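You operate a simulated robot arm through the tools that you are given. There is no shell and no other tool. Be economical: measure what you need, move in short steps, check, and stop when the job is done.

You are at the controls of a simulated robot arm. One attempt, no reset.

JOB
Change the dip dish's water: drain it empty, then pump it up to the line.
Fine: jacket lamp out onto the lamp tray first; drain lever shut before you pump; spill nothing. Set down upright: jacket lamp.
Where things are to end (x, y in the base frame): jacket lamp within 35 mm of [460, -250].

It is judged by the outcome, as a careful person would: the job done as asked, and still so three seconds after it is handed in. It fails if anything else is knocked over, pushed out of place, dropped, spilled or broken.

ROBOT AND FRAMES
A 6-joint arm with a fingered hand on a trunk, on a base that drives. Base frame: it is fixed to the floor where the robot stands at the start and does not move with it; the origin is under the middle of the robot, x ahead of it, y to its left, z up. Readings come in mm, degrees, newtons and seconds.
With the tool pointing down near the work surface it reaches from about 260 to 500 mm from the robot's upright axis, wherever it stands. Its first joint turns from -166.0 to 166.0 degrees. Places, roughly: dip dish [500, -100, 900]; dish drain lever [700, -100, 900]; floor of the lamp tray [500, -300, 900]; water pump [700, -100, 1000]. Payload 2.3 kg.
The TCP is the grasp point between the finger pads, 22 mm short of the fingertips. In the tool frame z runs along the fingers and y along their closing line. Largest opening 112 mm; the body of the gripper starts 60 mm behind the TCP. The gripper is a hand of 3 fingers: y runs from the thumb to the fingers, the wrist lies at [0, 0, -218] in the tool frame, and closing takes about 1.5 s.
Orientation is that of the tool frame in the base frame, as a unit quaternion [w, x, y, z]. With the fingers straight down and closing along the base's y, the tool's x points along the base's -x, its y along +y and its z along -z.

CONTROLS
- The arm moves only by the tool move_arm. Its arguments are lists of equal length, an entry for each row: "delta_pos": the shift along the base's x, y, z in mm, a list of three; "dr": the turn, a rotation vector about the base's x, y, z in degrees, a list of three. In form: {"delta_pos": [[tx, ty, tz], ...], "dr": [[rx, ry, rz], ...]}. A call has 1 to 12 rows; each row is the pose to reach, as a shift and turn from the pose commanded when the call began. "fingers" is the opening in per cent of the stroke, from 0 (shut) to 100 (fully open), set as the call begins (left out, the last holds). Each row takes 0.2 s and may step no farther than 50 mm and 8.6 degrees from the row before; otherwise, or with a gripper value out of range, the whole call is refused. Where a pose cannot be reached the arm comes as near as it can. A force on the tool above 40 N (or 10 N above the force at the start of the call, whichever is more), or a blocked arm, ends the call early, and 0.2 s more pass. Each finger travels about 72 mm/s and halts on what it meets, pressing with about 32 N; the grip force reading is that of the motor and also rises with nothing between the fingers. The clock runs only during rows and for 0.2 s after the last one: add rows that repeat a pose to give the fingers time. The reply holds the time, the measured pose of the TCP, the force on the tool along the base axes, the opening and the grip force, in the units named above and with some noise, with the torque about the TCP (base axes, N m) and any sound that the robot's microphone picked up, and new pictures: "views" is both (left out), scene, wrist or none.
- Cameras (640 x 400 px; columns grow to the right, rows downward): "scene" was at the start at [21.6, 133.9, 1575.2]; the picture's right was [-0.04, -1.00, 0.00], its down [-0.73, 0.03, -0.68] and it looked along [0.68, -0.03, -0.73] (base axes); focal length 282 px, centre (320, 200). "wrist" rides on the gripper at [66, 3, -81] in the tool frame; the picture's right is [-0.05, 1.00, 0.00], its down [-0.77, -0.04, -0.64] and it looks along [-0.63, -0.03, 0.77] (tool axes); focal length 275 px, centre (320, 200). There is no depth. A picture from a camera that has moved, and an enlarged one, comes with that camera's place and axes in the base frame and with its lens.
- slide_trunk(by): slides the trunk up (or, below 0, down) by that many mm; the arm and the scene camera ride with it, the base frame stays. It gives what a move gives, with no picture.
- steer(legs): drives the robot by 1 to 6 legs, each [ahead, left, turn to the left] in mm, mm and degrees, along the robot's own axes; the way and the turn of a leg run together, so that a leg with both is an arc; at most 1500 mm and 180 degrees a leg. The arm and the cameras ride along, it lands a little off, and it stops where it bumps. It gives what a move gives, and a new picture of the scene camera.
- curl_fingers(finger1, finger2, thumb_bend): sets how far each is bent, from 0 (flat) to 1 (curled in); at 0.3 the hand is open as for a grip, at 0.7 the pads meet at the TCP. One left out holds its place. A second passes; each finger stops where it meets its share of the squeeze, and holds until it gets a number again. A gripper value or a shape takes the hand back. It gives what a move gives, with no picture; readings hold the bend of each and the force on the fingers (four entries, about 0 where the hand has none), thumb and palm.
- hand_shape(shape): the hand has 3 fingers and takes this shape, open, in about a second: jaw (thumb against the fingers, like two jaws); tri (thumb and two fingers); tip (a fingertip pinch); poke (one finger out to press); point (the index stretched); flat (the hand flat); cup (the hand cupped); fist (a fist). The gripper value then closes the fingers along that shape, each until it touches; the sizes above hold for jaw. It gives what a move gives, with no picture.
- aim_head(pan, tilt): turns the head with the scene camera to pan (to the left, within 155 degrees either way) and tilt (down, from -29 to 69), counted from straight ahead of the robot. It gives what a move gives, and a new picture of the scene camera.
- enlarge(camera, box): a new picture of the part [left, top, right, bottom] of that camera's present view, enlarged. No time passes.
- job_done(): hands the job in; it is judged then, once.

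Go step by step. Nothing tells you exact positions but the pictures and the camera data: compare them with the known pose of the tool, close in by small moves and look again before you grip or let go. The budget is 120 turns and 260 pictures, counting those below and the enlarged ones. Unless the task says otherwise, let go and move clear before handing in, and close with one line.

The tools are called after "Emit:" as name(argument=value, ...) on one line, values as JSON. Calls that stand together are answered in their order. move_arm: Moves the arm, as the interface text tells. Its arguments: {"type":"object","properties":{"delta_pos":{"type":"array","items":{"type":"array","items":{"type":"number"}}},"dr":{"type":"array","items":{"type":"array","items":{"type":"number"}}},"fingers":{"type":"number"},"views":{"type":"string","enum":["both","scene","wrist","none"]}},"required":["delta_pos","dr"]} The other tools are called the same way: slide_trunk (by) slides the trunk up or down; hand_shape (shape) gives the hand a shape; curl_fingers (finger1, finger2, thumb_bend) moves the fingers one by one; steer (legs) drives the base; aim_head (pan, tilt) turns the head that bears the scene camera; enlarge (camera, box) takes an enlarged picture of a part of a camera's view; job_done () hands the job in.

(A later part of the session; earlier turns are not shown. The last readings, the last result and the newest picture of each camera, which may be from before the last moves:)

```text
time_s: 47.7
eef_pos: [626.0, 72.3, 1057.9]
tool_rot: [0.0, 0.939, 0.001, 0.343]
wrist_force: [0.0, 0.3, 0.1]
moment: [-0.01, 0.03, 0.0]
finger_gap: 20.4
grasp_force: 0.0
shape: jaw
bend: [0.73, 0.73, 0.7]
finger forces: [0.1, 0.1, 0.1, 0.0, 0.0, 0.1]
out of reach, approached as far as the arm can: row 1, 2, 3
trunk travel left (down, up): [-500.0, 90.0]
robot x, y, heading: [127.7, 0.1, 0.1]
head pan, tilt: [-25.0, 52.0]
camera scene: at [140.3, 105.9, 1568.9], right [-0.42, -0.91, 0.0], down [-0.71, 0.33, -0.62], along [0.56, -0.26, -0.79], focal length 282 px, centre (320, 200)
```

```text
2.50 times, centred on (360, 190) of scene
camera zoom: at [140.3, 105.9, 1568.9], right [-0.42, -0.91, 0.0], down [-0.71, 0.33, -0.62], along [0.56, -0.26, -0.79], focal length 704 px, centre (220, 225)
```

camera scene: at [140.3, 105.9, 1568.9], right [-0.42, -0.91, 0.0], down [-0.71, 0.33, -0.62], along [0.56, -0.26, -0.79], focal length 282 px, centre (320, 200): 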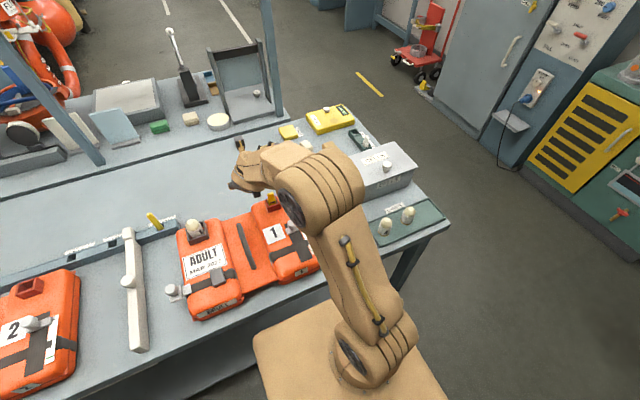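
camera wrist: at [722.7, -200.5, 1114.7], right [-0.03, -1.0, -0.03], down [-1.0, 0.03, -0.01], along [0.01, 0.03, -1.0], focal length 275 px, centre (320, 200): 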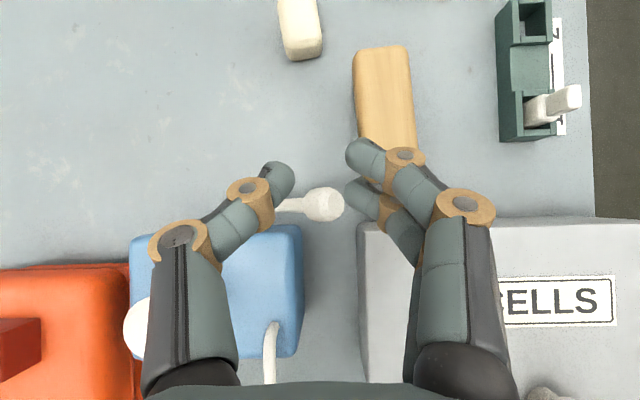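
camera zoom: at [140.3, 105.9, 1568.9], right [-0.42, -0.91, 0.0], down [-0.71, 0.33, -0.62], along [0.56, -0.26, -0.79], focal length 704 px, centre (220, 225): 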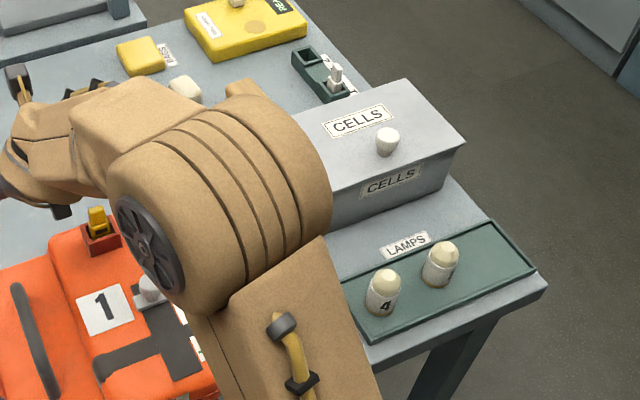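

Lamp 4 stands upright. I'll bring the wrist camera above the dish to watch the draining.

Emit:
move_arm(delta_pos=[[-20, -40, 20], [-40, -80, 30], [-70, -120, 30], [-100, -155, 30], [-135, -190, 30], [-135, -190, 30]], dr=[[0, 0, 0], [0, 0, 0], [0, 0, 0], [0, 0, 0], [0, 0, 0], [0, 0, 0]], fingers=90)

```text
time_s: 49.1
eef_pos: [491.9, -118.0, 1090.3]
tool_rot: [-0.001, 0.939, 0.001, 0.343]
wrist_force: [0.5, 0.4, -0.2]
moment: [0.01, 0.02, -0.01]
finger_gap: 100.7
grasp_force: 0.1
shape: jaw
bend: [0.48, 0.48, 0.44]
finger forces: [0.0, 0.0, 0.1, 0.0, 0.0, 0.0]
trunk travel left (down, up): [-500.0, 90.0]
robot x, y, heading: [129.1, -1.5, 0.1]
head pan, tilt: [-25.0, 52.0]
camera scene: at [140.7, 106.3, 1568.8], right [-0.42, -0.91, 0.0], down [-0.71, 0.33, -0.62], along [0.56, -0.26, -0.79], focal length 282 px, centre (320, 200)
camera wrist: at [491.0, -120.7, 1195.0], right [-0.03, -1.0, -0.03], down [-1.0, 0.03, -0.01], along [0.01, 0.03, -1.0], focal length 275 px, centre (320, 200)
```

scene: 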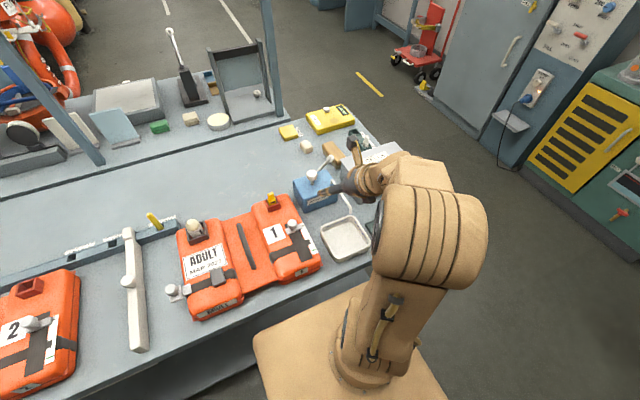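
wrist: 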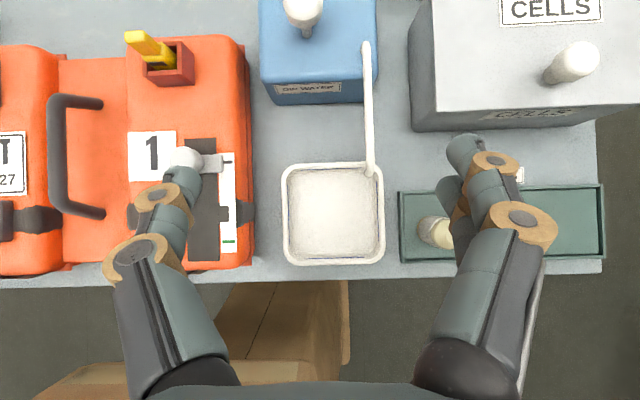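

The dish looks empty; let me confirm.

Emit:
enlarge(camera="wrist", box=[270, 145, 400, 275])

Emit:
enlarge(camera="scene", box=[280, 130, 400, 270])

```text
3.08 times, centred on (335, 210) of wrist
camera zoom: at [491.0, -120.7, 1195.0], right [-0.03, -1.0, -0.03], down [-1.0, 0.03, -0.01], along [0.01, 0.03, -1.0], focal length 847 px, centre (274, 169)
```

zoom: 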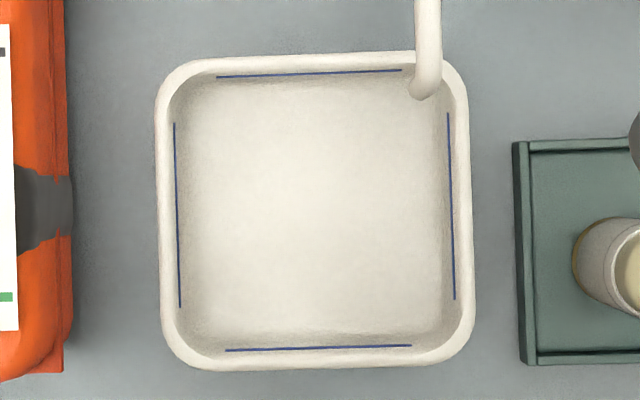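

```text
2.86 times, centred on (340, 200) of scene
camera zoom: at [140.7, 106.3, 1568.8], right [-0.42, -0.91, 0.0], down [-0.71, 0.33, -0.62], along [0.56, -0.26, -0.79], focal length 805 px, centre (263, 200)
```

zoom: 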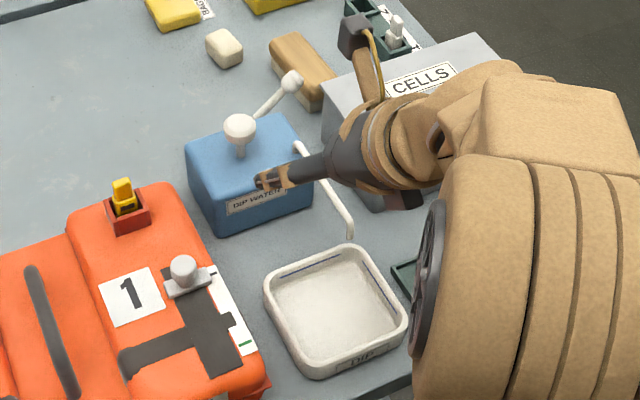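

The dish is empty. Now to shut the drain: I'll return to the lever with a wide gap, staying higher to clear the CELLS box, and push the knob back toward +y.

Emit:
move_arm(delta_pos=[[40, -12, 0], [80, -24, 0], [120, -36, -10], [155, -50, -20], [185, -64, -35], [210, -64, -60], [232, -64, -90], [232, -64, -90]], dr=[[0, 0, 0], [0, 0, 0], [0, 0, 0], [0, 0, 0], [0, 0, 0], [0, 0, 0], [0, 0, 0], [0, 0, 0]], fingers=62)

```text
time_s: 50.9
eef_pos: [718.3, -178.4, 1000.6]
tool_rot: [0.0, 0.939, 0.001, 0.343]
wrist_force: [-0.2, -0.1, -0.1]
moment: [0.02, 0.01, 0.04]
finger_gap: 69.7
grasp_force: 0.0
shape: jaw
bend: [0.71, 0.71, 0.69]
finger forces: [0.0, 0.0, 0.0, 0.1, 0.0, 0.1]
trunk travel left (down, up): [-500.0, 90.0]
robot x, y, heading: [130.9, -1.5, 0.1]
head pan, tilt: [-25.0, 52.0]
camera scene: at [139.8, 106.0, 1568.9], right [-0.42, -0.91, 0.0], down [-0.71, 0.33, -0.62], along [0.56, -0.26, -0.79], focal length 282 px, centre (320, 200)
camera wrist: at [718.3, -180.6, 1104.2], right [-0.03, -1.0, -0.03], down [-1.0, 0.03, -0.01], along [0.01, 0.03, -1.0], focal length 275 px, centre (320, 200)
```

scene: 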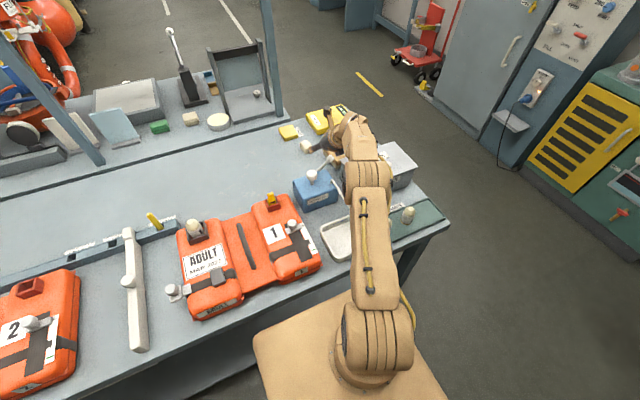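
wrist: 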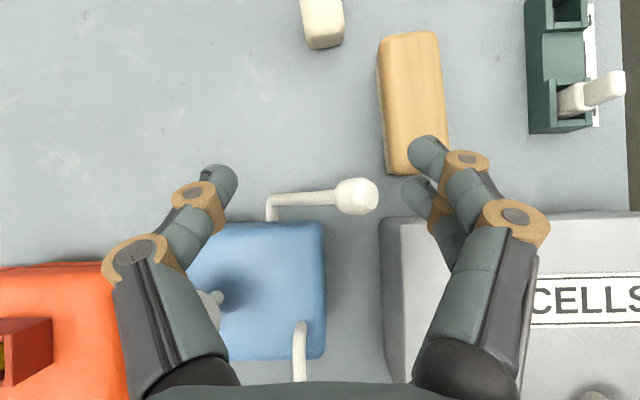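

The lever pivots on an axle on the box's back and lies over to −y, its knob between thumb and fingers. I'll go down a bit and push it back to +y.

Emit:
move_arm(delta_pos=[[3, -1, -20], [6, -1, -40], [7, -1, -45], [7, -1, -45]], dr=[[0, 0, 0], [0, 0, 0], [0, 0, 0], [0, 0, 0]], views="wrist")

```text
time_s: 51.9
eef_pos: [728.5, -182.8, 954.5]
tool_rot: [0.0, 0.94, 0.001, 0.342]
wrist_force: [-0.4, -0.3, 0.0]
moment: [-0.04, 0.01, 0.03]
finger_gap: 69.6
grasp_force: 0.1
shape: jaw
bend: [0.71, 0.71, 0.69]
finger forces: [0.0, 0.1, 0.0, 0.0, 0.0, 0.0]
trunk travel left (down, up): [-500.0, 90.0]
robot x, y, heading: [129.4, 0.6, -0.1]
head pan, tilt: [-25.0, 52.0]
camera wrist: at [727.8, -183.4, 1059.1], right [-0.03, -1.0, -0.03], down [-1.0, 0.03, -0.01], along [0.01, 0.03, -1.0], focal length 275 px, centre (320, 200)
```

wrist: 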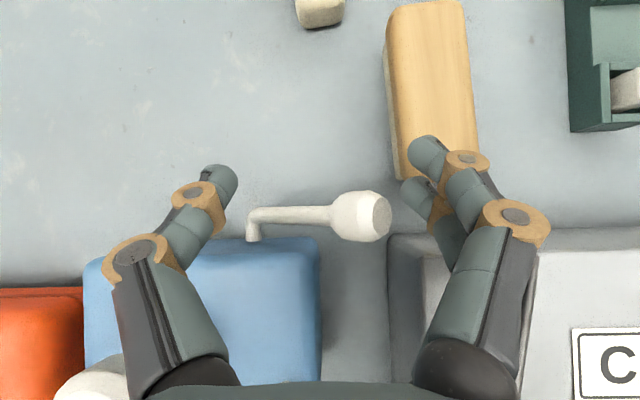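

Emit:
move_arm(delta_pos=[[-3, 6, 0], [-6, 12, 0], [-7, 18, 1], [-7, 24, 2], [-7, 30, 3], [-7, 30, 3]], dr=[[0, 0, 0], [0, 0, 0], [0, 0, 0], [0, 0, 0], [0, 0, 0], [0, 0, 0]], views="wrist")

```text
time_s: 53.3
eef_pos: [721.5, -154.8, 956.3]
tool_rot: [-0.001, 0.939, 0.001, 0.343]
wrist_force: [-0.7, 0.3, -0.6]
moment: [-0.02, 0.02, 0.01]
finger_gap: 70.1
grasp_force: 0.0
shape: jaw
bend: [0.71, 0.7, 0.69]
finger forces: [0.1, 0.3, 0.0, 0.0, 0.0, 0.0]
trunk travel left (down, up): [-500.0, 90.0]
robot x, y, heading: [133.9, 1.3, 0.1]
head pan, tilt: [-25.0, 52.0]
camera wrist: at [720.7, -155.5, 1060.9], right [-0.03, -1.0, -0.03], down [-1.0, 0.03, -0.01], along [0.01, 0.03, -1.0], focal length 275 px, centre (320, 200)
```

wrist: 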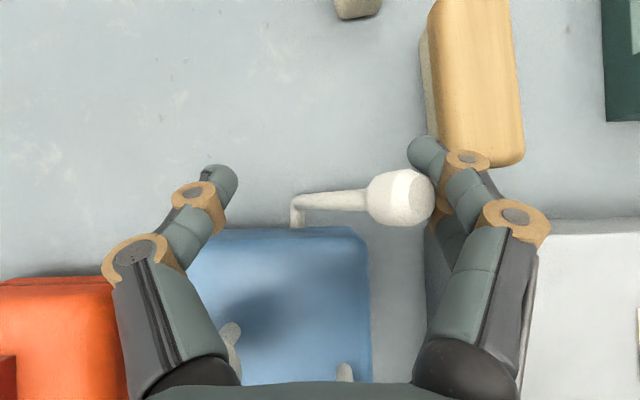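

The fingers are pushing the knob back. Continuing to upright.

Emit:
move_arm(delta_pos=[[0, 8, 0], [0, 16, 1], [0, 24, 2], [0, 32, 2], [0, 38, 2], [0, 38, 2]], dr=[[0, 0, 0], [0, 0, 0], [0, 0, 0], [0, 0, 0], [0, 0, 0], [0, 0, 0]], views="wrist")

```text
time_s: 54.7
eef_pos: [721.1, -115.7, 960.2]
tool_rot: [0.0, 0.939, 0.001, 0.343]
wrist_force: [0.9, 0.1, 0.0]
moment: [0.01, 0.02, -0.01]
finger_gap: 70.3
grasp_force: 0.1
shape: jaw
bend: [0.71, 0.71, 0.69]
finger forces: [0.4, 0.0, 0.0, 0.0, 0.0, 0.0]
trunk travel left (down, up): [-500.0, 90.0]
robot x, y, heading: [129.4, -0.3, 0.1]
head pan, tilt: [-25.0, 52.0]
camera wrist: at [719.5, -117.1, 1064.1], right [-0.03, -1.0, -0.03], down [-1.0, 0.03, -0.01], along [0.01, 0.03, -1.0], focal length 275 px, centre (320, 200)
```

wrist: 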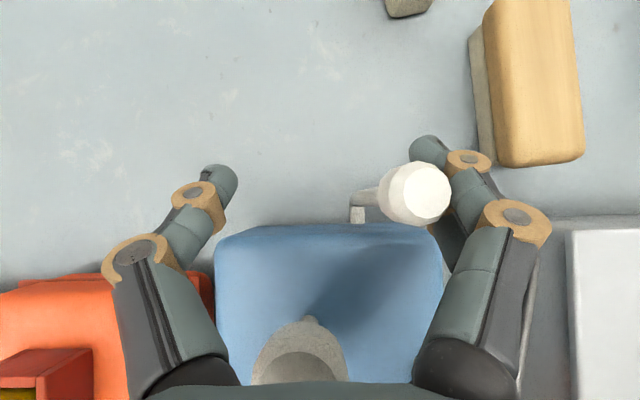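

Emit:
move_arm(delta_pos=[[0, 6, 1], [0, 11, 1], [0, 15, 1], [0, 15, 1]], dr=[[0, 0, 0], [0, 0, 0], [0, 0, 0], [0, 0, 0]], views="wrist")

```text
time_s: 55.7
eef_pos: [720.8, -101.0, 960.7]
tool_rot: [-0.002, 0.939, 0.002, 0.343]
wrist_force: [1.4, -4.9, 1.3]
moment: [-0.1, 0.01, 0.03]
finger_gap: 72.0
grasp_force: 0.0
shape: jaw
bend: [0.7, 0.69, 0.69]
finger forces: [2.4, 2.2, 0.1, 0.0, 0.1, 0.0]
trunk travel left (down, up): [-500.0, 90.0]
robot x, y, heading: [128.4, -0.5, -0.1]
head pan, tilt: [-25.0, 52.0]
camera wrist: at [719.2, -103.1, 1065.0], right [-0.03, -1.0, -0.03], down [-1.0, 0.03, -0.01], along [0.01, 0.03, -1.0], focal length 275 px, centre (320, 200)
```

wrist: 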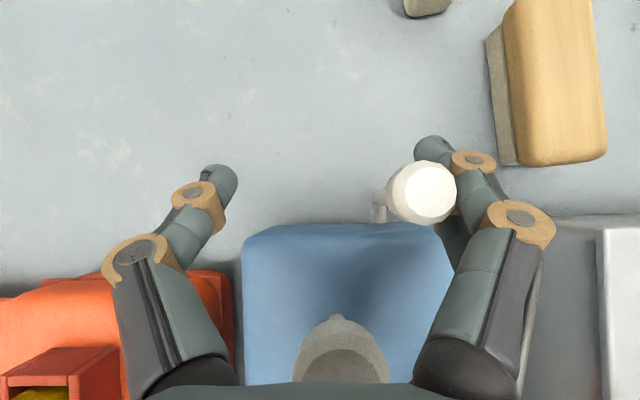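

Resistance appears with the knob near its original −136. One more small press to seat it at the stop.

Emit:
move_arm(delta_pos=[[0, 3, 0], [0, 4, 0], [0, 4, 0]], dr=[[0, 0, 0], [0, 0, 0], [0, 0, 0]], views="none")

Emit:
move_arm(delta_pos=[[0, -6, 0], [0, -16, 10], [0, -16, 40], [-20, -16, 75], [-20, -16, 75]], dr=[[0, 0, 0], [0, 0, 0], [0, 0, 0], [0, 0, 0], [0, 0, 0]])

```text
time_s: 56.5
eef_pos: [721.2, -97.9, 960.0]
tool_rot: [0.0, 0.94, -0.001, 0.343]
wrist_force: [1.1, -8.1, 2.4]
moment: [-0.14, -0.01, 0.05]
finger_gap: 73.5
grasp_force: 0.1
shape: jaw
bend: [0.69, 0.68, 0.69]
finger forces: [5.2, 3.5, 0.0, 0.0, 0.0, 0.0]
trunk travel left (down, up): [-500.0, 90.0]
robot x, y, heading: [129.1, -4.2, -0.0]
head pan, tilt: [-25.0, 52.0]
```

```text
time_s: 57.7
eef_pos: [702.5, -110.5, 1036.0]
tool_rot: [0.0, 0.94, 0.001, 0.342]
wrist_force: [-0.9, 0.0, -0.3]
moment: [0.0, 0.02, 0.0]
finger_gap: 69.9
grasp_force: 0.0
shape: jaw
bend: [0.71, 0.71, 0.69]
finger forces: [0.0, 0.1, 0.0, 0.0, 0.1, 0.0]
trunk travel left (down, up): [-500.0, 90.0]
robot x, y, heading: [133.6, -3.4, 0.1]
head pan, tilt: [-25.0, 52.0]
camera scene: at [141.3, 105.9, 1568.9], right [-0.42, -0.91, 0.0], down [-0.71, 0.33, -0.62], along [0.56, -0.26, -0.79], focal length 282 px, centre (320, 200)
camera wrist: at [700.3, -112.3, 1140.5], right [-0.03, -1.0, -0.03], down [-1.0, 0.03, -0.01], along [0.01, 0.03, -1.0], focal length 275 px, centre (320, 200)
```

scene: 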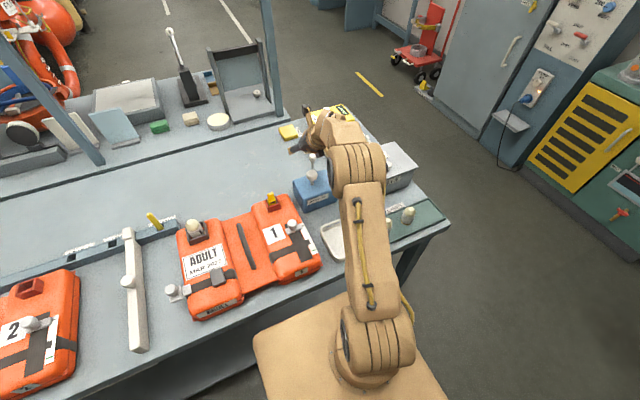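
wrist: 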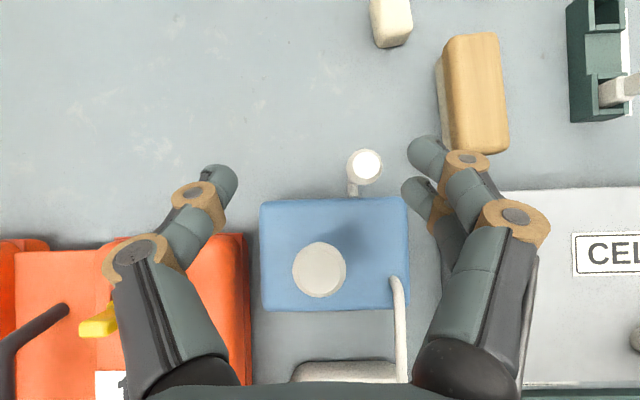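

The lever is back at its shut position (knob y≈−135, against a stop). Next the pump: I'll reduce the tilt to 25°, close the fingers and place the fingertips above the pump knob at (658,-106).

Emit:
move_arm(delta_pos=[[-20, 2, 10], [-40, 4, 10], [-53, 5, 10], [-53, 5, 10], [-53, 5, 0], [-53, 5, 0]], dr=[[0, 5, 0], [0, 10, 0], [0, 15, 0], [0, 15, 0], [0, 15, 0], [0, 15, 0]], fingers=0)

Emit:
enlarge(camera="scene", box=[270, 120, 390, 270])

```text
time_s: 59.1
eef_pos: [647.9, -106.9, 1035.3]
tool_rot: [-0.001, 0.976, 0.001, 0.217]
wrist_force: [0.5, -0.3, -0.4]
moment: [0.0, -0.01, 0.01]
finger_gap: 0.0
grasp_force: 32.1
shape: jaw
bend: [0.69, 0.69, 0.77]
finger forces: [0.0, 0.1, 0.1, 0.0, 0.0, 0.1]
trunk travel left (down, up): [-500.0, 90.0]
robot x, y, heading: [127.8, -0.9, -0.2]
head pan, tilt: [-25.0, 52.0]
camera scene: at [140.3, 105.9, 1568.9], right [-0.42, -0.91, 0.0], down [-0.71, 0.33, -0.62], along [0.56, -0.26, -0.79], focal length 282 px, centre (320, 200)
camera wrist: at [673.3, -109.3, 1136.9], right [-0.04, -1.0, -0.02], down [-0.97, 0.03, 0.25], along [-0.25, 0.03, -0.97], focal length 275 px, centre (320, 200)
```

scene: 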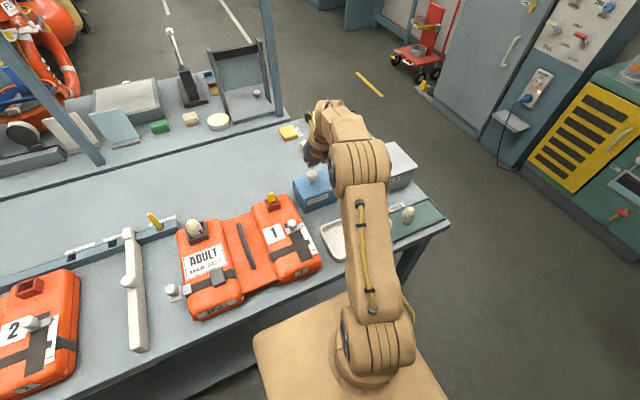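
wrist: 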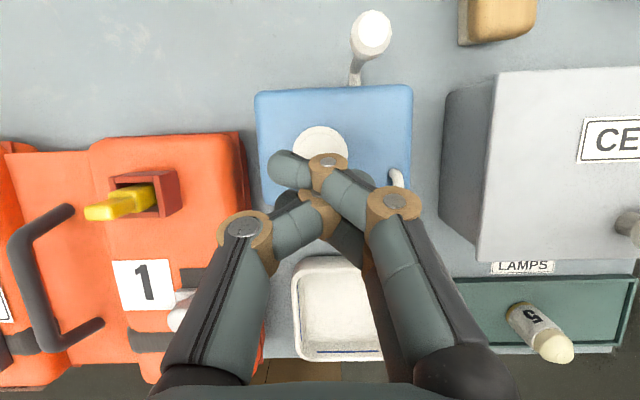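

```text
2.67 times, centred on (330, 195) of scene
camera zoom: at [140.3, 105.9, 1568.9], right [-0.42, -0.91, 0.0], down [-0.71, 0.33, -0.62], along [0.56, -0.26, -0.79], focal length 751 px, centre (293, 213)
```

zoom: 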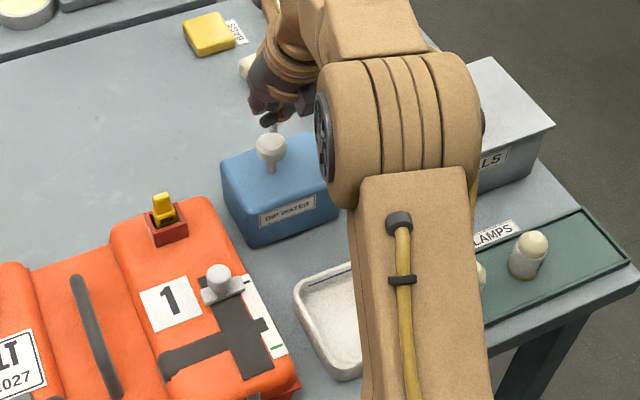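

Knob centre about (661,-106). I'll set a small gap so thumb and fingertips press evenly, and descend to just above the knob.

Emit:
move_arm(delta_pos=[[3, 0, -15], [3, 0, -30], [3, 0, -38], [3, 0, -38], [3, 0, -38]], dr=[[0, 0, 0], [0, 0, 0], [0, 0, 0], [0, 0, 0], [0, 0, 0]], fingers=8)

Emit:
enlarge(camera="scene", box=[270, 120, 390, 270])

```text
time_s: 60.3
eef_pos: [650.4, -107.4, 997.6]
tool_rot: [0.0, 0.976, 0.001, 0.217]
wrist_force: [1.0, -1.0, 0.6]
moment: [0.03, 0.0, -0.02]
finger_gap: 0.8
grasp_force: 0.0
shape: jaw
bend: [0.74, 0.74, 0.78]
finger forces: [0.0, 0.0, 0.1, 0.0, 0.0, 0.1]
trunk travel left (down, up): [-500.0, 90.0]
robot x, y, heading: [131.1, 0.3, -0.3]
head pan, tilt: [-25.0, 52.0]
camera scene: at [140.4, 105.9, 1568.9], right [-0.42, -0.91, 0.0], down [-0.71, 0.33, -0.62], along [0.56, -0.26, -0.79], focal length 282 px, centre (320, 200)
camera wrist: at [676.2, -108.3, 1098.7], right [-0.04, -1.0, -0.02], down [-0.97, 0.03, 0.25], along [-0.25, 0.03, -0.97], focal length 275 px, centre (320, 200)
```

scene: 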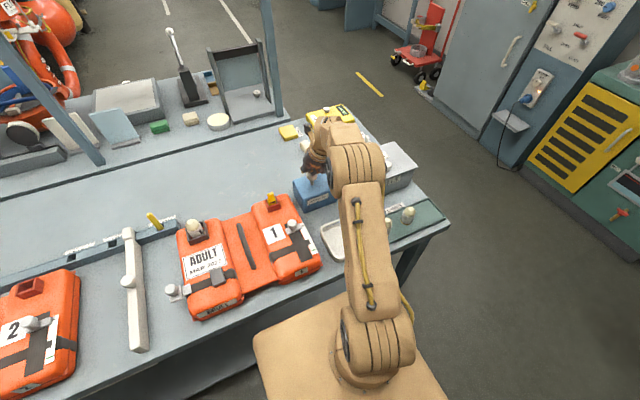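
wrist: 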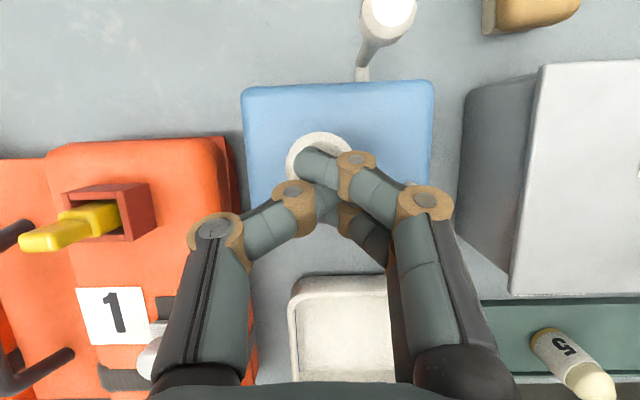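

```text
2.67 times, centred on (330, 195) of scene
camera zoom: at [140.4, 105.9, 1568.9], right [-0.42, -0.91, 0.0], down [-0.71, 0.33, -0.62], along [0.56, -0.26, -0.79], focal length 751 px, centre (293, 213)
```

zoom: 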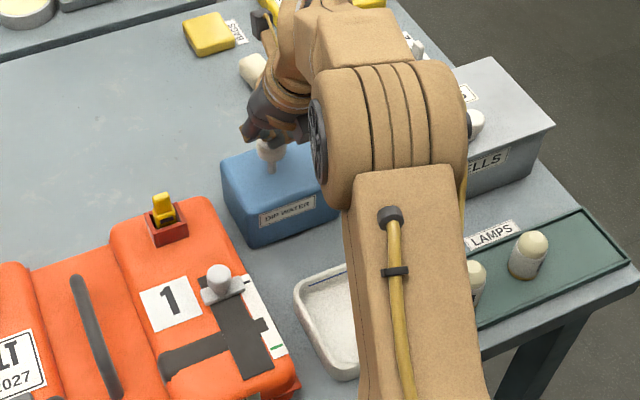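

The fingertips are over the knob. I'll press down in small steps.

Emit:
move_arm(delta_pos=[[2, 0, -5], [2, 0, -10], [2, 0, -14], [2, 0, -14]], dr=[[0, 0, 0], [0, 0, 0], [0, 0, 0], [0, 0, 0]], views="wrist")

```text
time_s: 61.3
eef_pos: [652.3, -106.9, 984.7]
tool_rot: [-0.001, 0.976, 0.001, 0.217]
wrist_force: [1.4, -1.9, 5.9]
moment: [0.0, -0.02, -0.01]
finger_gap: 1.3
grasp_force: 0.1
shape: jaw
bend: [0.75, 0.75, 0.77]
finger forces: [0.0, 0.1, 0.0, 0.1, 0.0, 0.0]
trunk travel left (down, up): [-500.0, 90.0]
robot x, y, heading: [132.0, -1.5, 0.1]
head pan, tilt: [-25.0, 52.0]
camera wrist: at [678.1, -108.8, 1085.0], right [-0.04, -1.0, -0.02], down [-0.97, 0.03, 0.25], along [-0.25, 0.03, -0.97], focal length 275 px, centre (320, 200)
```

wrist: 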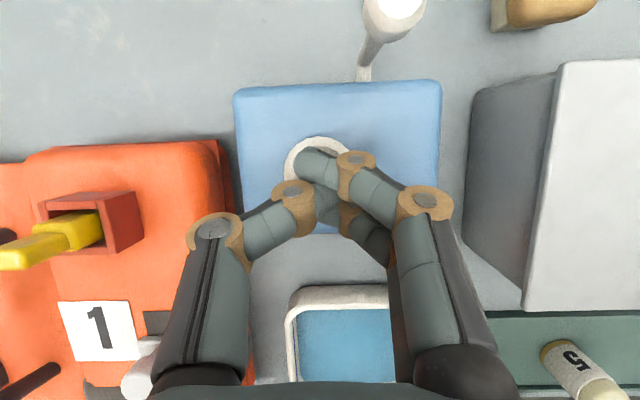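

Already at a slight press water came in. Checking the level.

Emit:
enlarge(camera="scene", box=[315, 205, 375, 265])

Emit:
enlarge(camera="wrist", box=[270, 270, 410, 390])

```text
6.67 times, centred on (345, 235) of scene
camera zoom: at [139.8, 105.9, 1568.9], right [-0.42, -0.91, 0.0], down [-0.71, 0.33, -0.62], along [0.56, -0.26, -0.79], focal length 1878 px, centre (153, -33)
```

zoom: 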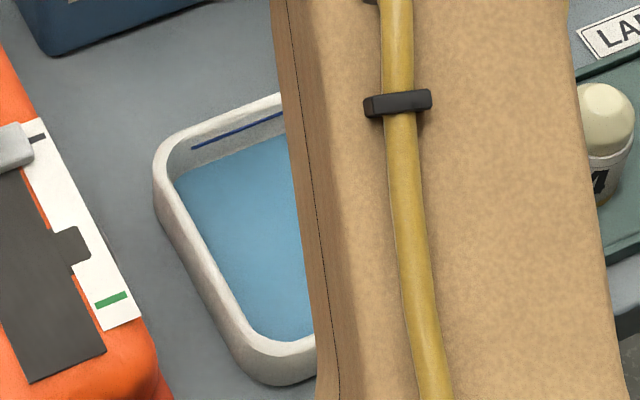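

```text
3.33 times, centred on (340, 330) of wrist
camera zoom: at [678.1, -108.8, 1085.0], right [-0.04, -1.0, -0.02], down [-0.97, 0.03, 0.25], along [-0.25, 0.03, -0.97], focal length 918 px, centre (253, -233)
```

zoom: 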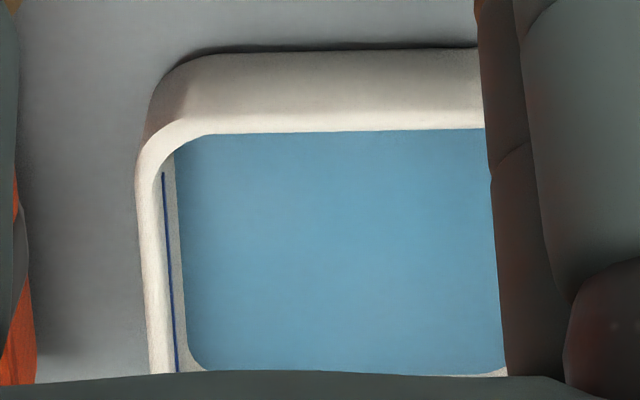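

The level is a bit below the line. I'll hold still briefly to see whether it flows on while pressed.

Emit:
move_arm(delta_pos=[[0, 0, 0]], dr=[[0, 0, 0]], views="none")

Emit:
enlarge(camera="scene", box=[315, 205, 375, 265])

```text
time_s: 61.7
eef_pos: [652.1, -107.4, 983.2]
tool_rot: [-0.001, 0.976, 0.001, 0.218]
wrist_force: [2.0, -0.3, 5.3]
moment: [0.01, -0.03, 0.03]
finger_gap: 1.2
grasp_force: 0.0
shape: jaw
bend: [0.75, 0.75, 0.77]
finger forces: [0.0, 0.1, 0.0, 0.0, 0.0, 0.0]
trunk travel left (down, up): [-500.0, 90.0]
robot x, y, heading: [129.4, -2.5, -0.4]
head pan, tilt: [-25.0, 52.0]
```

```text
6.67 times, centred on (345, 235) of scene
camera zoom: at [139.9, 105.9, 1568.9], right [-0.42, -0.91, 0.0], down [-0.71, 0.33, -0.62], along [0.56, -0.26, -0.79], focal length 1878 px, centre (153, -33)
```

zoom: 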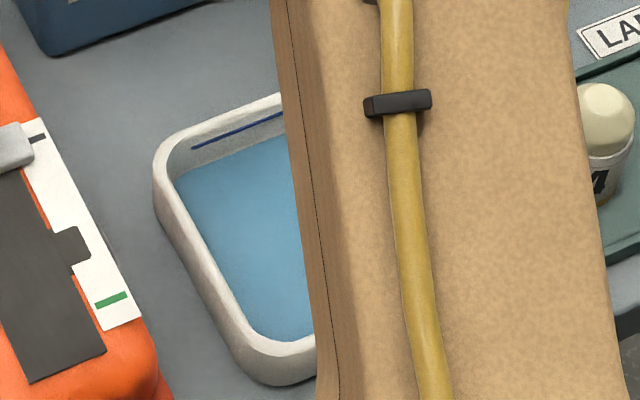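

It stays constant. I'll press 3 mm further and look.

Emit:
move_arm(delta_pos=[[0, 0, -3], [0, 0, -3]], dr=[[0, 0, 0], [0, 0, 0]], views="none")

Emit:
enlarge(camera="scene", box=[315, 205, 375, 265])

```text
time_s: 62.3
eef_pos: [652.1, -107.8, 981.1]
tool_rot: [0.0, 0.976, 0.0, 0.217]
wrist_force: [2.2, -0.2, 7.8]
moment: [0.04, 0.01, 0.0]
finger_gap: 1.7
grasp_force: 0.0
shape: jaw
bend: [0.75, 0.75, 0.77]
finger forces: [0.0, 13.7, 0.0, 0.1, 0.0, 0.0]
trunk travel left (down, up): [-500.0, 90.0]
robot x, y, heading: [131.7, 2.2, -0.1]
head pan, tilt: [-25.0, 52.0]
```

```text
6.67 times, centred on (345, 235) of scene
camera zoom: at [139.8, 106.3, 1568.9], right [-0.42, -0.91, 0.0], down [-0.71, 0.33, -0.62], along [0.56, -0.26, -0.79], focal length 1878 px, centre (153, -33)
```

zoom: 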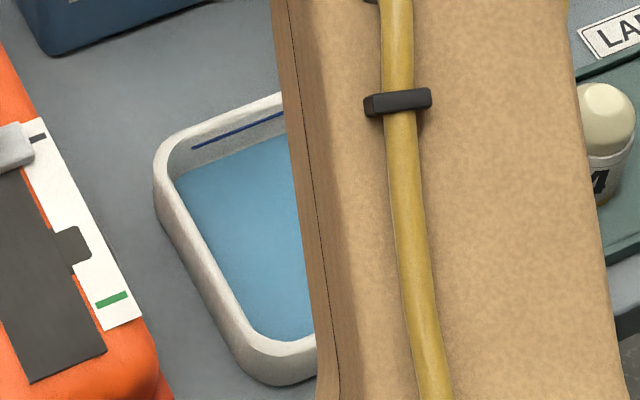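

No change, so it doses per stroke. I'll let it rise and press once more, in small steps.

Emit:
move_arm(delta_pos=[[0, 0, 8], [0, 0, 17], [0, 0, 17]], dr=[[0, 0, 0], [0, 0, 0], [0, 0, 0]], views="none")

Emit:
enlarge(camera="scene", box=[270, 150, 375, 265])

Emit:
move_arm(delta_pos=[[0, 0, -4], [0, 0, -8], [0, 0, -8]], dr=[[0, 0, 0], [0, 0, 0], [0, 0, 0]], views="none")

Emit:
enlarge(camera="scene", box=[315, 205, 375, 265])

```text
time_s: 63.1
eef_pos: [652.7, -108.7, 997.7]
tool_rot: [0.0, 0.976, 0.001, 0.217]
wrist_force: [0.1, -0.2, 0.8]
moment: [0.0, 0.01, 0.01]
finger_gap: 1.4
grasp_force: 0.0
shape: jaw
bend: [0.75, 0.75, 0.77]
finger forces: [0.1, 0.0, 0.0, 0.1, 0.0, 0.0]
trunk travel left (down, up): [-500.0, 90.0]
robot x, y, heading: [129.1, 0.9, 0.2]
head pan, tilt: [-25.0, 52.0]
```

```text
3.48 times, centred on (322, 208) of scene
camera zoom: at [140.4, 105.9, 1568.8], right [-0.42, -0.91, 0.0], down [-0.71, 0.33, -0.62], along [0.56, -0.26, -0.79], focal length 980 px, centre (311, 174)
```

zoom: 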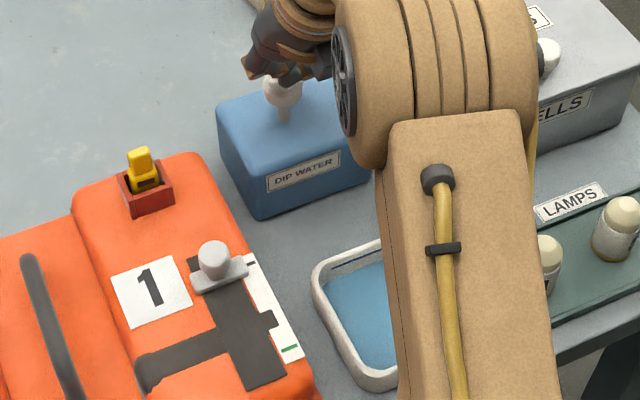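

```text
time_s: 63.9
eef_pos: [652.5, -106.8, 991.0]
tool_rot: [-0.002, 0.976, 0.002, 0.217]
wrist_force: [0.5, -0.6, 2.5]
moment: [-0.02, 0.03, 0.02]
finger_gap: 1.4
grasp_force: 0.1
shape: jaw
bend: [0.75, 0.75, 0.77]
finger forces: [0.0, 0.0, 0.1, 0.1, 0.0, 0.0]
trunk travel left (down, up): [-500.0, 90.0]
robot x, y, heading: [130.7, 0.2, -0.2]
head pan, tilt: [-25.0, 52.0]
```

```text
6.67 times, centred on (345, 235) of scene
camera zoom: at [140.2, 105.8, 1568.9], right [-0.42, -0.91, 0.0], down [-0.71, 0.33, -0.62], along [0.56, -0.26, -0.79], focal length 1878 px, centre (153, -33)
```

zoom: 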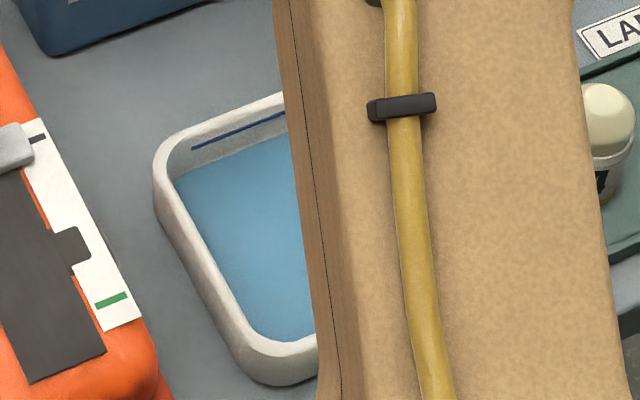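

Emit:
move_arm(delta_pos=[[0, 0, -3], [0, 0, -3]], dr=[[0, 0, 0], [0, 0, 0]], views="none")

Emit:
enlarge(camera="scene", box=[315, 205, 375, 265])

```text
time_s: 64.5
eef_pos: [652.3, -108.4, 987.4]
tool_rot: [-0.001, 0.976, 0.001, 0.217]
wrist_force: [-1.0, 0.7, 2.8]
moment: [0.0, 0.07, -0.01]
finger_gap: 1.5
grasp_force: 0.0
shape: jaw
bend: [0.75, 0.75, 0.77]
finger forces: [0.0, 0.0, 0.0, 0.0, 0.0, 0.1]
trunk travel left (down, up): [-500.0, 90.0]
robot x, y, heading: [125.7, 2.6, 0.0]
head pan, tilt: [-25.0, 52.0]
```

```text
6.67 times, centred on (345, 235) of scene
camera zoom: at [139.5, 106.1, 1568.9], right [-0.42, -0.91, 0.0], down [-0.71, 0.33, -0.62], along [0.56, -0.26, -0.79], focal length 1878 px, centre (153, -33)
```

zoom: 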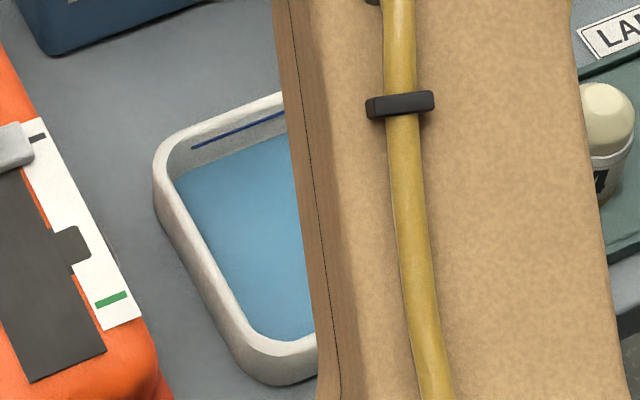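

Emit:
move_arm(delta_pos=[[0, 0, -3], [0, 0, -3]], dr=[[0, 0, 0], [0, 0, 0]], views="none")

Emit:
enlarge(camera="scene", box=[315, 205, 375, 265])

```text
time_s: 65.1
eef_pos: [652.4, -108.2, 985.1]
tool_rot: [-0.001, 0.976, 0.001, 0.217]
wrist_force: [-1.9, -0.3, 5.1]
moment: [0.06, 0.05, -0.02]
finger_gap: 1.4
grasp_force: 0.1
shape: jaw
bend: [0.75, 0.75, 0.77]
finger forces: [0.0, 0.1, 0.1, 0.0, 0.0, 0.1]
trunk travel left (down, up): [-500.0, 90.0]
robot x, y, heading: [133.7, -0.9, -0.3]
head pan, tilt: [-25.0, 52.0]
```

```text
6.67 times, centred on (345, 235) of scene
camera zoom: at [139.1, 106.2, 1568.9], right [-0.42, -0.91, 0.0], down [-0.71, 0.33, -0.62], along [0.56, -0.26, -0.79], focal length 1878 px, centre (153, -33)
```

zoom: 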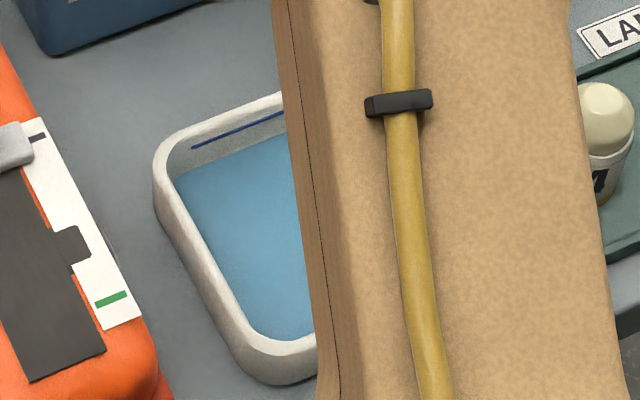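

Emit:
move_arm(delta_pos=[[0, 0, -3], [0, 0, -3]], dr=[[0, 0, 0], [0, 0, 0]], views="none")

Emit:
enlarge(camera="scene", box=[315, 205, 375, 265])

```text
time_s: 65.7
eef_pos: [652.3, -108.2, 981.8]
tool_rot: [0.0, 0.976, 0.001, 0.218]
wrist_force: [-0.5, -1.4, 6.6]
moment: [0.01, 0.1, -0.01]
finger_gap: 1.7
grasp_force: 0.1
shape: jaw
bend: [0.75, 0.76, 0.77]
finger forces: [0.0, 13.4, 0.0, 0.0, 0.0, 0.0]
trunk travel left (down, up): [-500.0, 90.0]
robot x, y, heading: [127.5, 1.3, 0.1]
head pan, tilt: [-25.0, 52.0]
```

```text
6.67 times, centred on (345, 235) of scene
camera zoom: at [139.1, 105.8, 1568.9], right [-0.42, -0.91, 0.0], down [-0.71, 0.33, -0.62], along [0.56, -0.26, -0.79], focal length 1878 px, centre (153, -33)
```

zoom: 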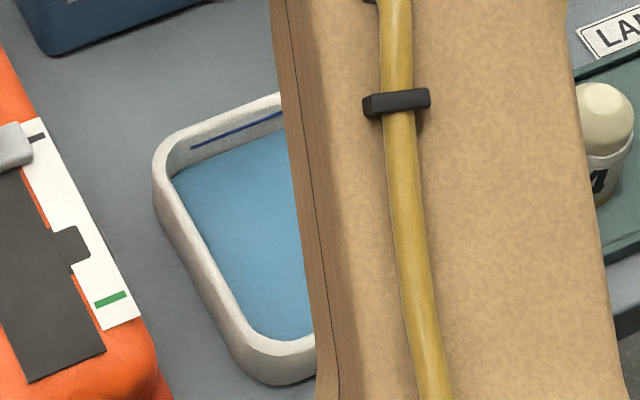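

The level rose slightly. Pressing on.

Emit:
move_arm(delta_pos=[[0, 0, -3], [0, 0, -3]], dr=[[0, 0, 0], [0, 0, 0]], views="none")

Emit:
enlarge(camera="scene", box=[325, 205, 355, 235])

```text
time_s: 66.3
eef_pos: [652.0, -109.1, 977.3]
tool_rot: [0.0, 0.976, 0.001, 0.218]
wrist_force: [1.7, 0.0, 8.0]
moment: [0.02, 0.04, -0.05]
finger_gap: 1.9
grasp_force: 0.1
shape: jaw
bend: [0.75, 0.76, 0.77]
finger forces: [0.1, 14.0, 0.0, 0.0, 0.1, 0.0]
trunk travel left (down, up): [-500.0, 90.0]
robot x, y, heading: [127.2, 0.3, 0.1]
head pan, tilt: [-25.0, 52.0]
```

```text
13.33 times, centred on (340, 220) of scene
camera zoom: at [139.5, 106.2, 1568.9], right [-0.42, -0.91, 0.0], down [-0.71, 0.33, -0.62], along [0.56, -0.26, -0.79], focal length 3755 px, centre (53, -67)
```

zoom: 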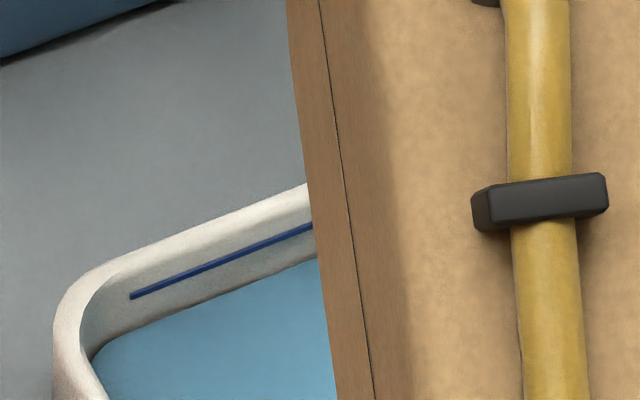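

Emit:
move_arm(delta_pos=[[0, 0, -4], [0, 0, -4]], dr=[[0, 0, 0], [0, 0, 0]], views="none")

Emit:
enlarge(camera="scene", box=[325, 205, 355, 235])

```text
time_s: 66.9
eef_pos: [652.6, -110.0, 974.6]
tool_rot: [0.0, 0.976, 0.001, 0.219]
wrist_force: [5.7, -3.2, 18.1]
moment: [0.11, 0.0, -0.02]
finger_gap: 2.7
grasp_force: 0.0
shape: jaw
bend: [0.75, 0.77, 0.77]
finger forces: [0.0, 25.2, 0.0, 0.0, 0.1, 0.0]
trunk travel left (down, up): [-500.0, 90.0]
robot x, y, heading: [130.7, 1.6, -0.1]
head pan, tilt: [-25.0, 52.0]
```

```text
13.33 times, centred on (340, 220) of scene
camera zoom: at [138.6, 105.6, 1569.1], right [-0.42, -0.91, 0.0], down [-0.71, 0.33, -0.62], along [0.56, -0.26, -0.79], focal length 3755 px, centre (53, -67)
```

zoom: 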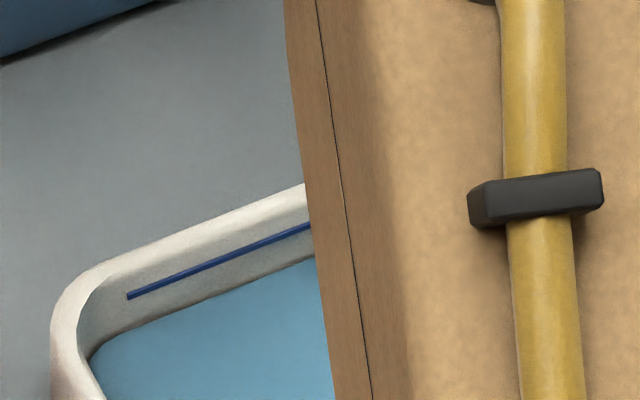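

The stroke bottomed out (18 N), and each stroke adds a small dose. The line needs several more; I'll do one full cycle and gauge it.

Emit:
move_arm(delta_pos=[[0, 1, 12], [0, 2, 25], [0, 2, 25], [0, 2, 15], [0, 2, 5], [0, 2, 5]], dr=[[0, 0, 0], [0, 0, 0], [0, 0, 0], [0, 0, 0], [0, 0, 0], [0, 0, 0]], views="none")

Emit:
enlarge(camera="scene", box=[325, 205, 355, 235])

```text
time_s: 68.3
eef_pos: [651.6, -105.2, 979.5]
tool_rot: [0.0, 0.976, 0.0, 0.218]
wrist_force: [2.8, -1.0, 7.6]
moment: [0.04, 0.01, 0.03]
finger_gap: 1.8
grasp_force: 0.0
shape: jaw
bend: [0.75, 0.76, 0.77]
finger forces: [0.0, 15.5, 0.1, 0.0, 0.1, 0.1]
trunk travel left (down, up): [-500.0, 90.0]
robot x, y, heading: [130.1, 0.1, 0.0]
head pan, tilt: [-25.0, 52.0]
```

```text
13.33 times, centred on (340, 220) of scene
camera zoom: at [139.7, 106.2, 1568.9], right [-0.42, -0.91, 0.0], down [-0.71, 0.33, -0.62], along [0.56, -0.26, -0.79], focal length 3755 px, centre (53, -67)
```

zoom: 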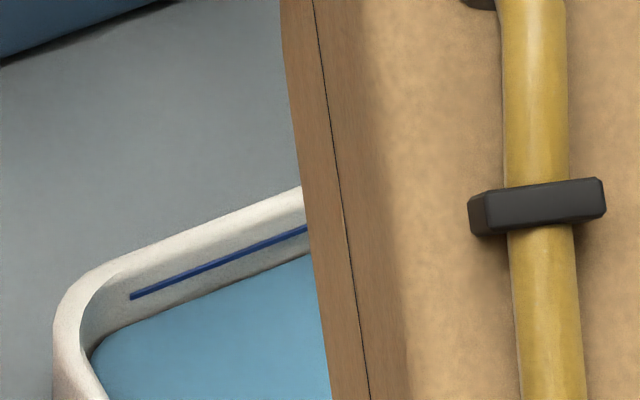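

Gap shrank from ~34 to ~27 px. One more stroke, then gauge.

Emit:
move_arm(delta_pos=[[0, 0, 10], [0, 0, 20], [0, 0, 20], [0, 0, 10], [0, 0, 0], [0, 0, 0]], dr=[[0, 0, 0], [0, 0, 0], [0, 0, 0], [0, 0, 0], [0, 0, 0], [0, 0, 0]], views="none")

Emit:
enlarge(camera="scene", box=[325, 205, 355, 235])

```text
time_s: 69.7
eef_pos: [653.0, -105.0, 980.0]
tool_rot: [0.0, 0.976, 0.001, 0.217]
wrist_force: [1.5, 0.3, 7.4]
moment: [0.04, 0.03, -0.02]
finger_gap: 1.7
grasp_force: 0.1
shape: jaw
bend: [0.75, 0.76, 0.77]
finger forces: [0.0, 14.3, 0.0, 0.0, 0.0, 0.0]
trunk travel left (down, up): [-500.0, 90.0]
robot x, y, heading: [131.3, 4.6, 0.1]
head pan, tilt: [-25.0, 52.0]
```

```text
13.33 times, centred on (340, 220) of scene
camera zoom: at [139.3, 106.1, 1568.9], right [-0.42, -0.91, 0.0], down [-0.71, 0.33, -0.62], along [0.56, -0.26, -0.79], focal length 3755 px, centre (53, -67)
```

zoom: 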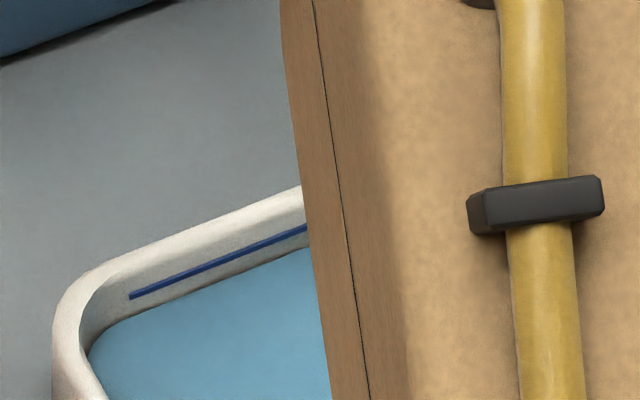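

Emit:
move_arm(delta_pos=[[0, 0, 10], [0, 0, 20], [0, 0, 20], [0, 0, 10], [0, 0, 0], [0, 0, 0]], dr=[[0, 0, 0], [0, 0, 0], [0, 0, 0], [0, 0, 0], [0, 0, 0], [0, 0, 0]], views="none")

Emit:
enlarge(camera="scene", box=[325, 205, 355, 235])

```text
time_s: 71.1
eef_pos: [653.4, -105.9, 978.5]
tool_rot: [0.0, 0.976, 0.002, 0.218]
wrist_force: [4.1, -0.9, 6.8]
moment: [0.03, -0.04, -0.02]
finger_gap: 1.9
grasp_force: 0.1
shape: jaw
bend: [0.75, 0.76, 0.77]
finger forces: [0.0, 15.4, 0.0, 0.0, 0.0, 0.0]
trunk travel left (down, up): [-500.0, 90.0]
robot x, y, heading: [132.8, 0.2, 0.3]
head pan, tilt: [-25.0, 52.0]
```

```text
13.33 times, centred on (340, 220) of scene
camera zoom: at [139.8, 106.0, 1568.9], right [-0.42, -0.91, 0.0], down [-0.71, 0.33, -0.62], along [0.56, -0.26, -0.79], focal length 3755 px, centre (53, -67)
```

zoom: 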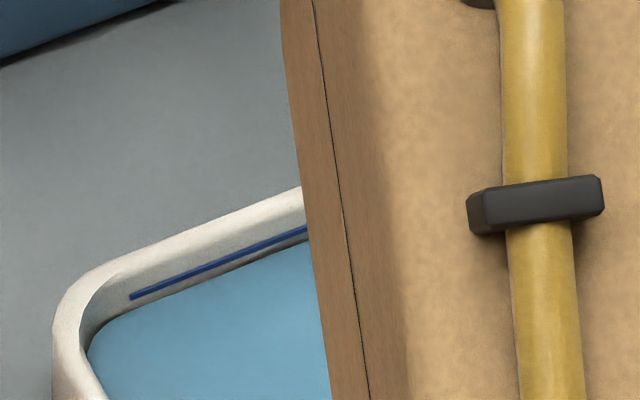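

Gap is about 13 px; roughly two strokes left.

Emit:
move_arm(delta_pos=[[0, 0, 10], [0, 0, 20], [0, 0, 20], [0, 0, 10], [0, 0, 0], [0, 0, 0]], dr=[[0, 0, 0], [0, 0, 0], [0, 0, 0], [0, 0, 0], [0, 0, 0], [0, 0, 0]], views="none")

Emit:
enlarge(camera="scene", box=[325, 205, 355, 235])

```text
time_s: 72.5
eef_pos: [653.0, -106.4, 979.6]
tool_rot: [0.0, 0.976, 0.001, 0.217]
wrist_force: [3.1, -0.3, 7.9]
moment: [0.01, -0.01, 0.0]
finger_gap: 2.0
grasp_force: 0.0
shape: jaw
bend: [0.75, 0.76, 0.77]
finger forces: [0.0, 15.3, 0.1, 0.1, 0.1, 0.0]
trunk travel left (down, up): [-500.0, 90.0]
robot x, y, heading: [132.8, 1.5, 0.2]
head pan, tilt: [-25.0, 52.0]
```

```text
13.33 times, centred on (340, 220) of scene
camera zoom: at [139.8, 106.0, 1568.9], right [-0.42, -0.91, 0.0], down [-0.71, 0.33, -0.62], along [0.56, -0.26, -0.79], focal length 3755 px, centre (53, -67)
```

zoom: 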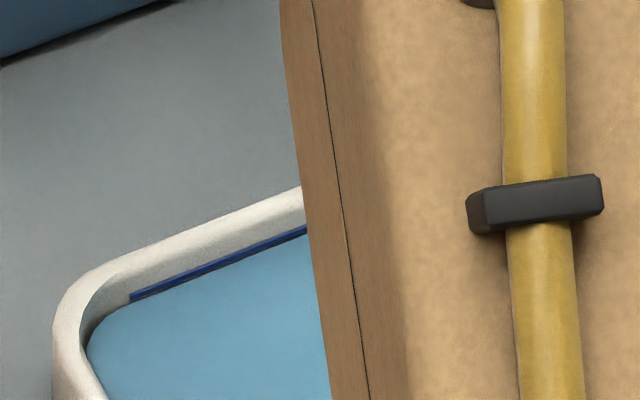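

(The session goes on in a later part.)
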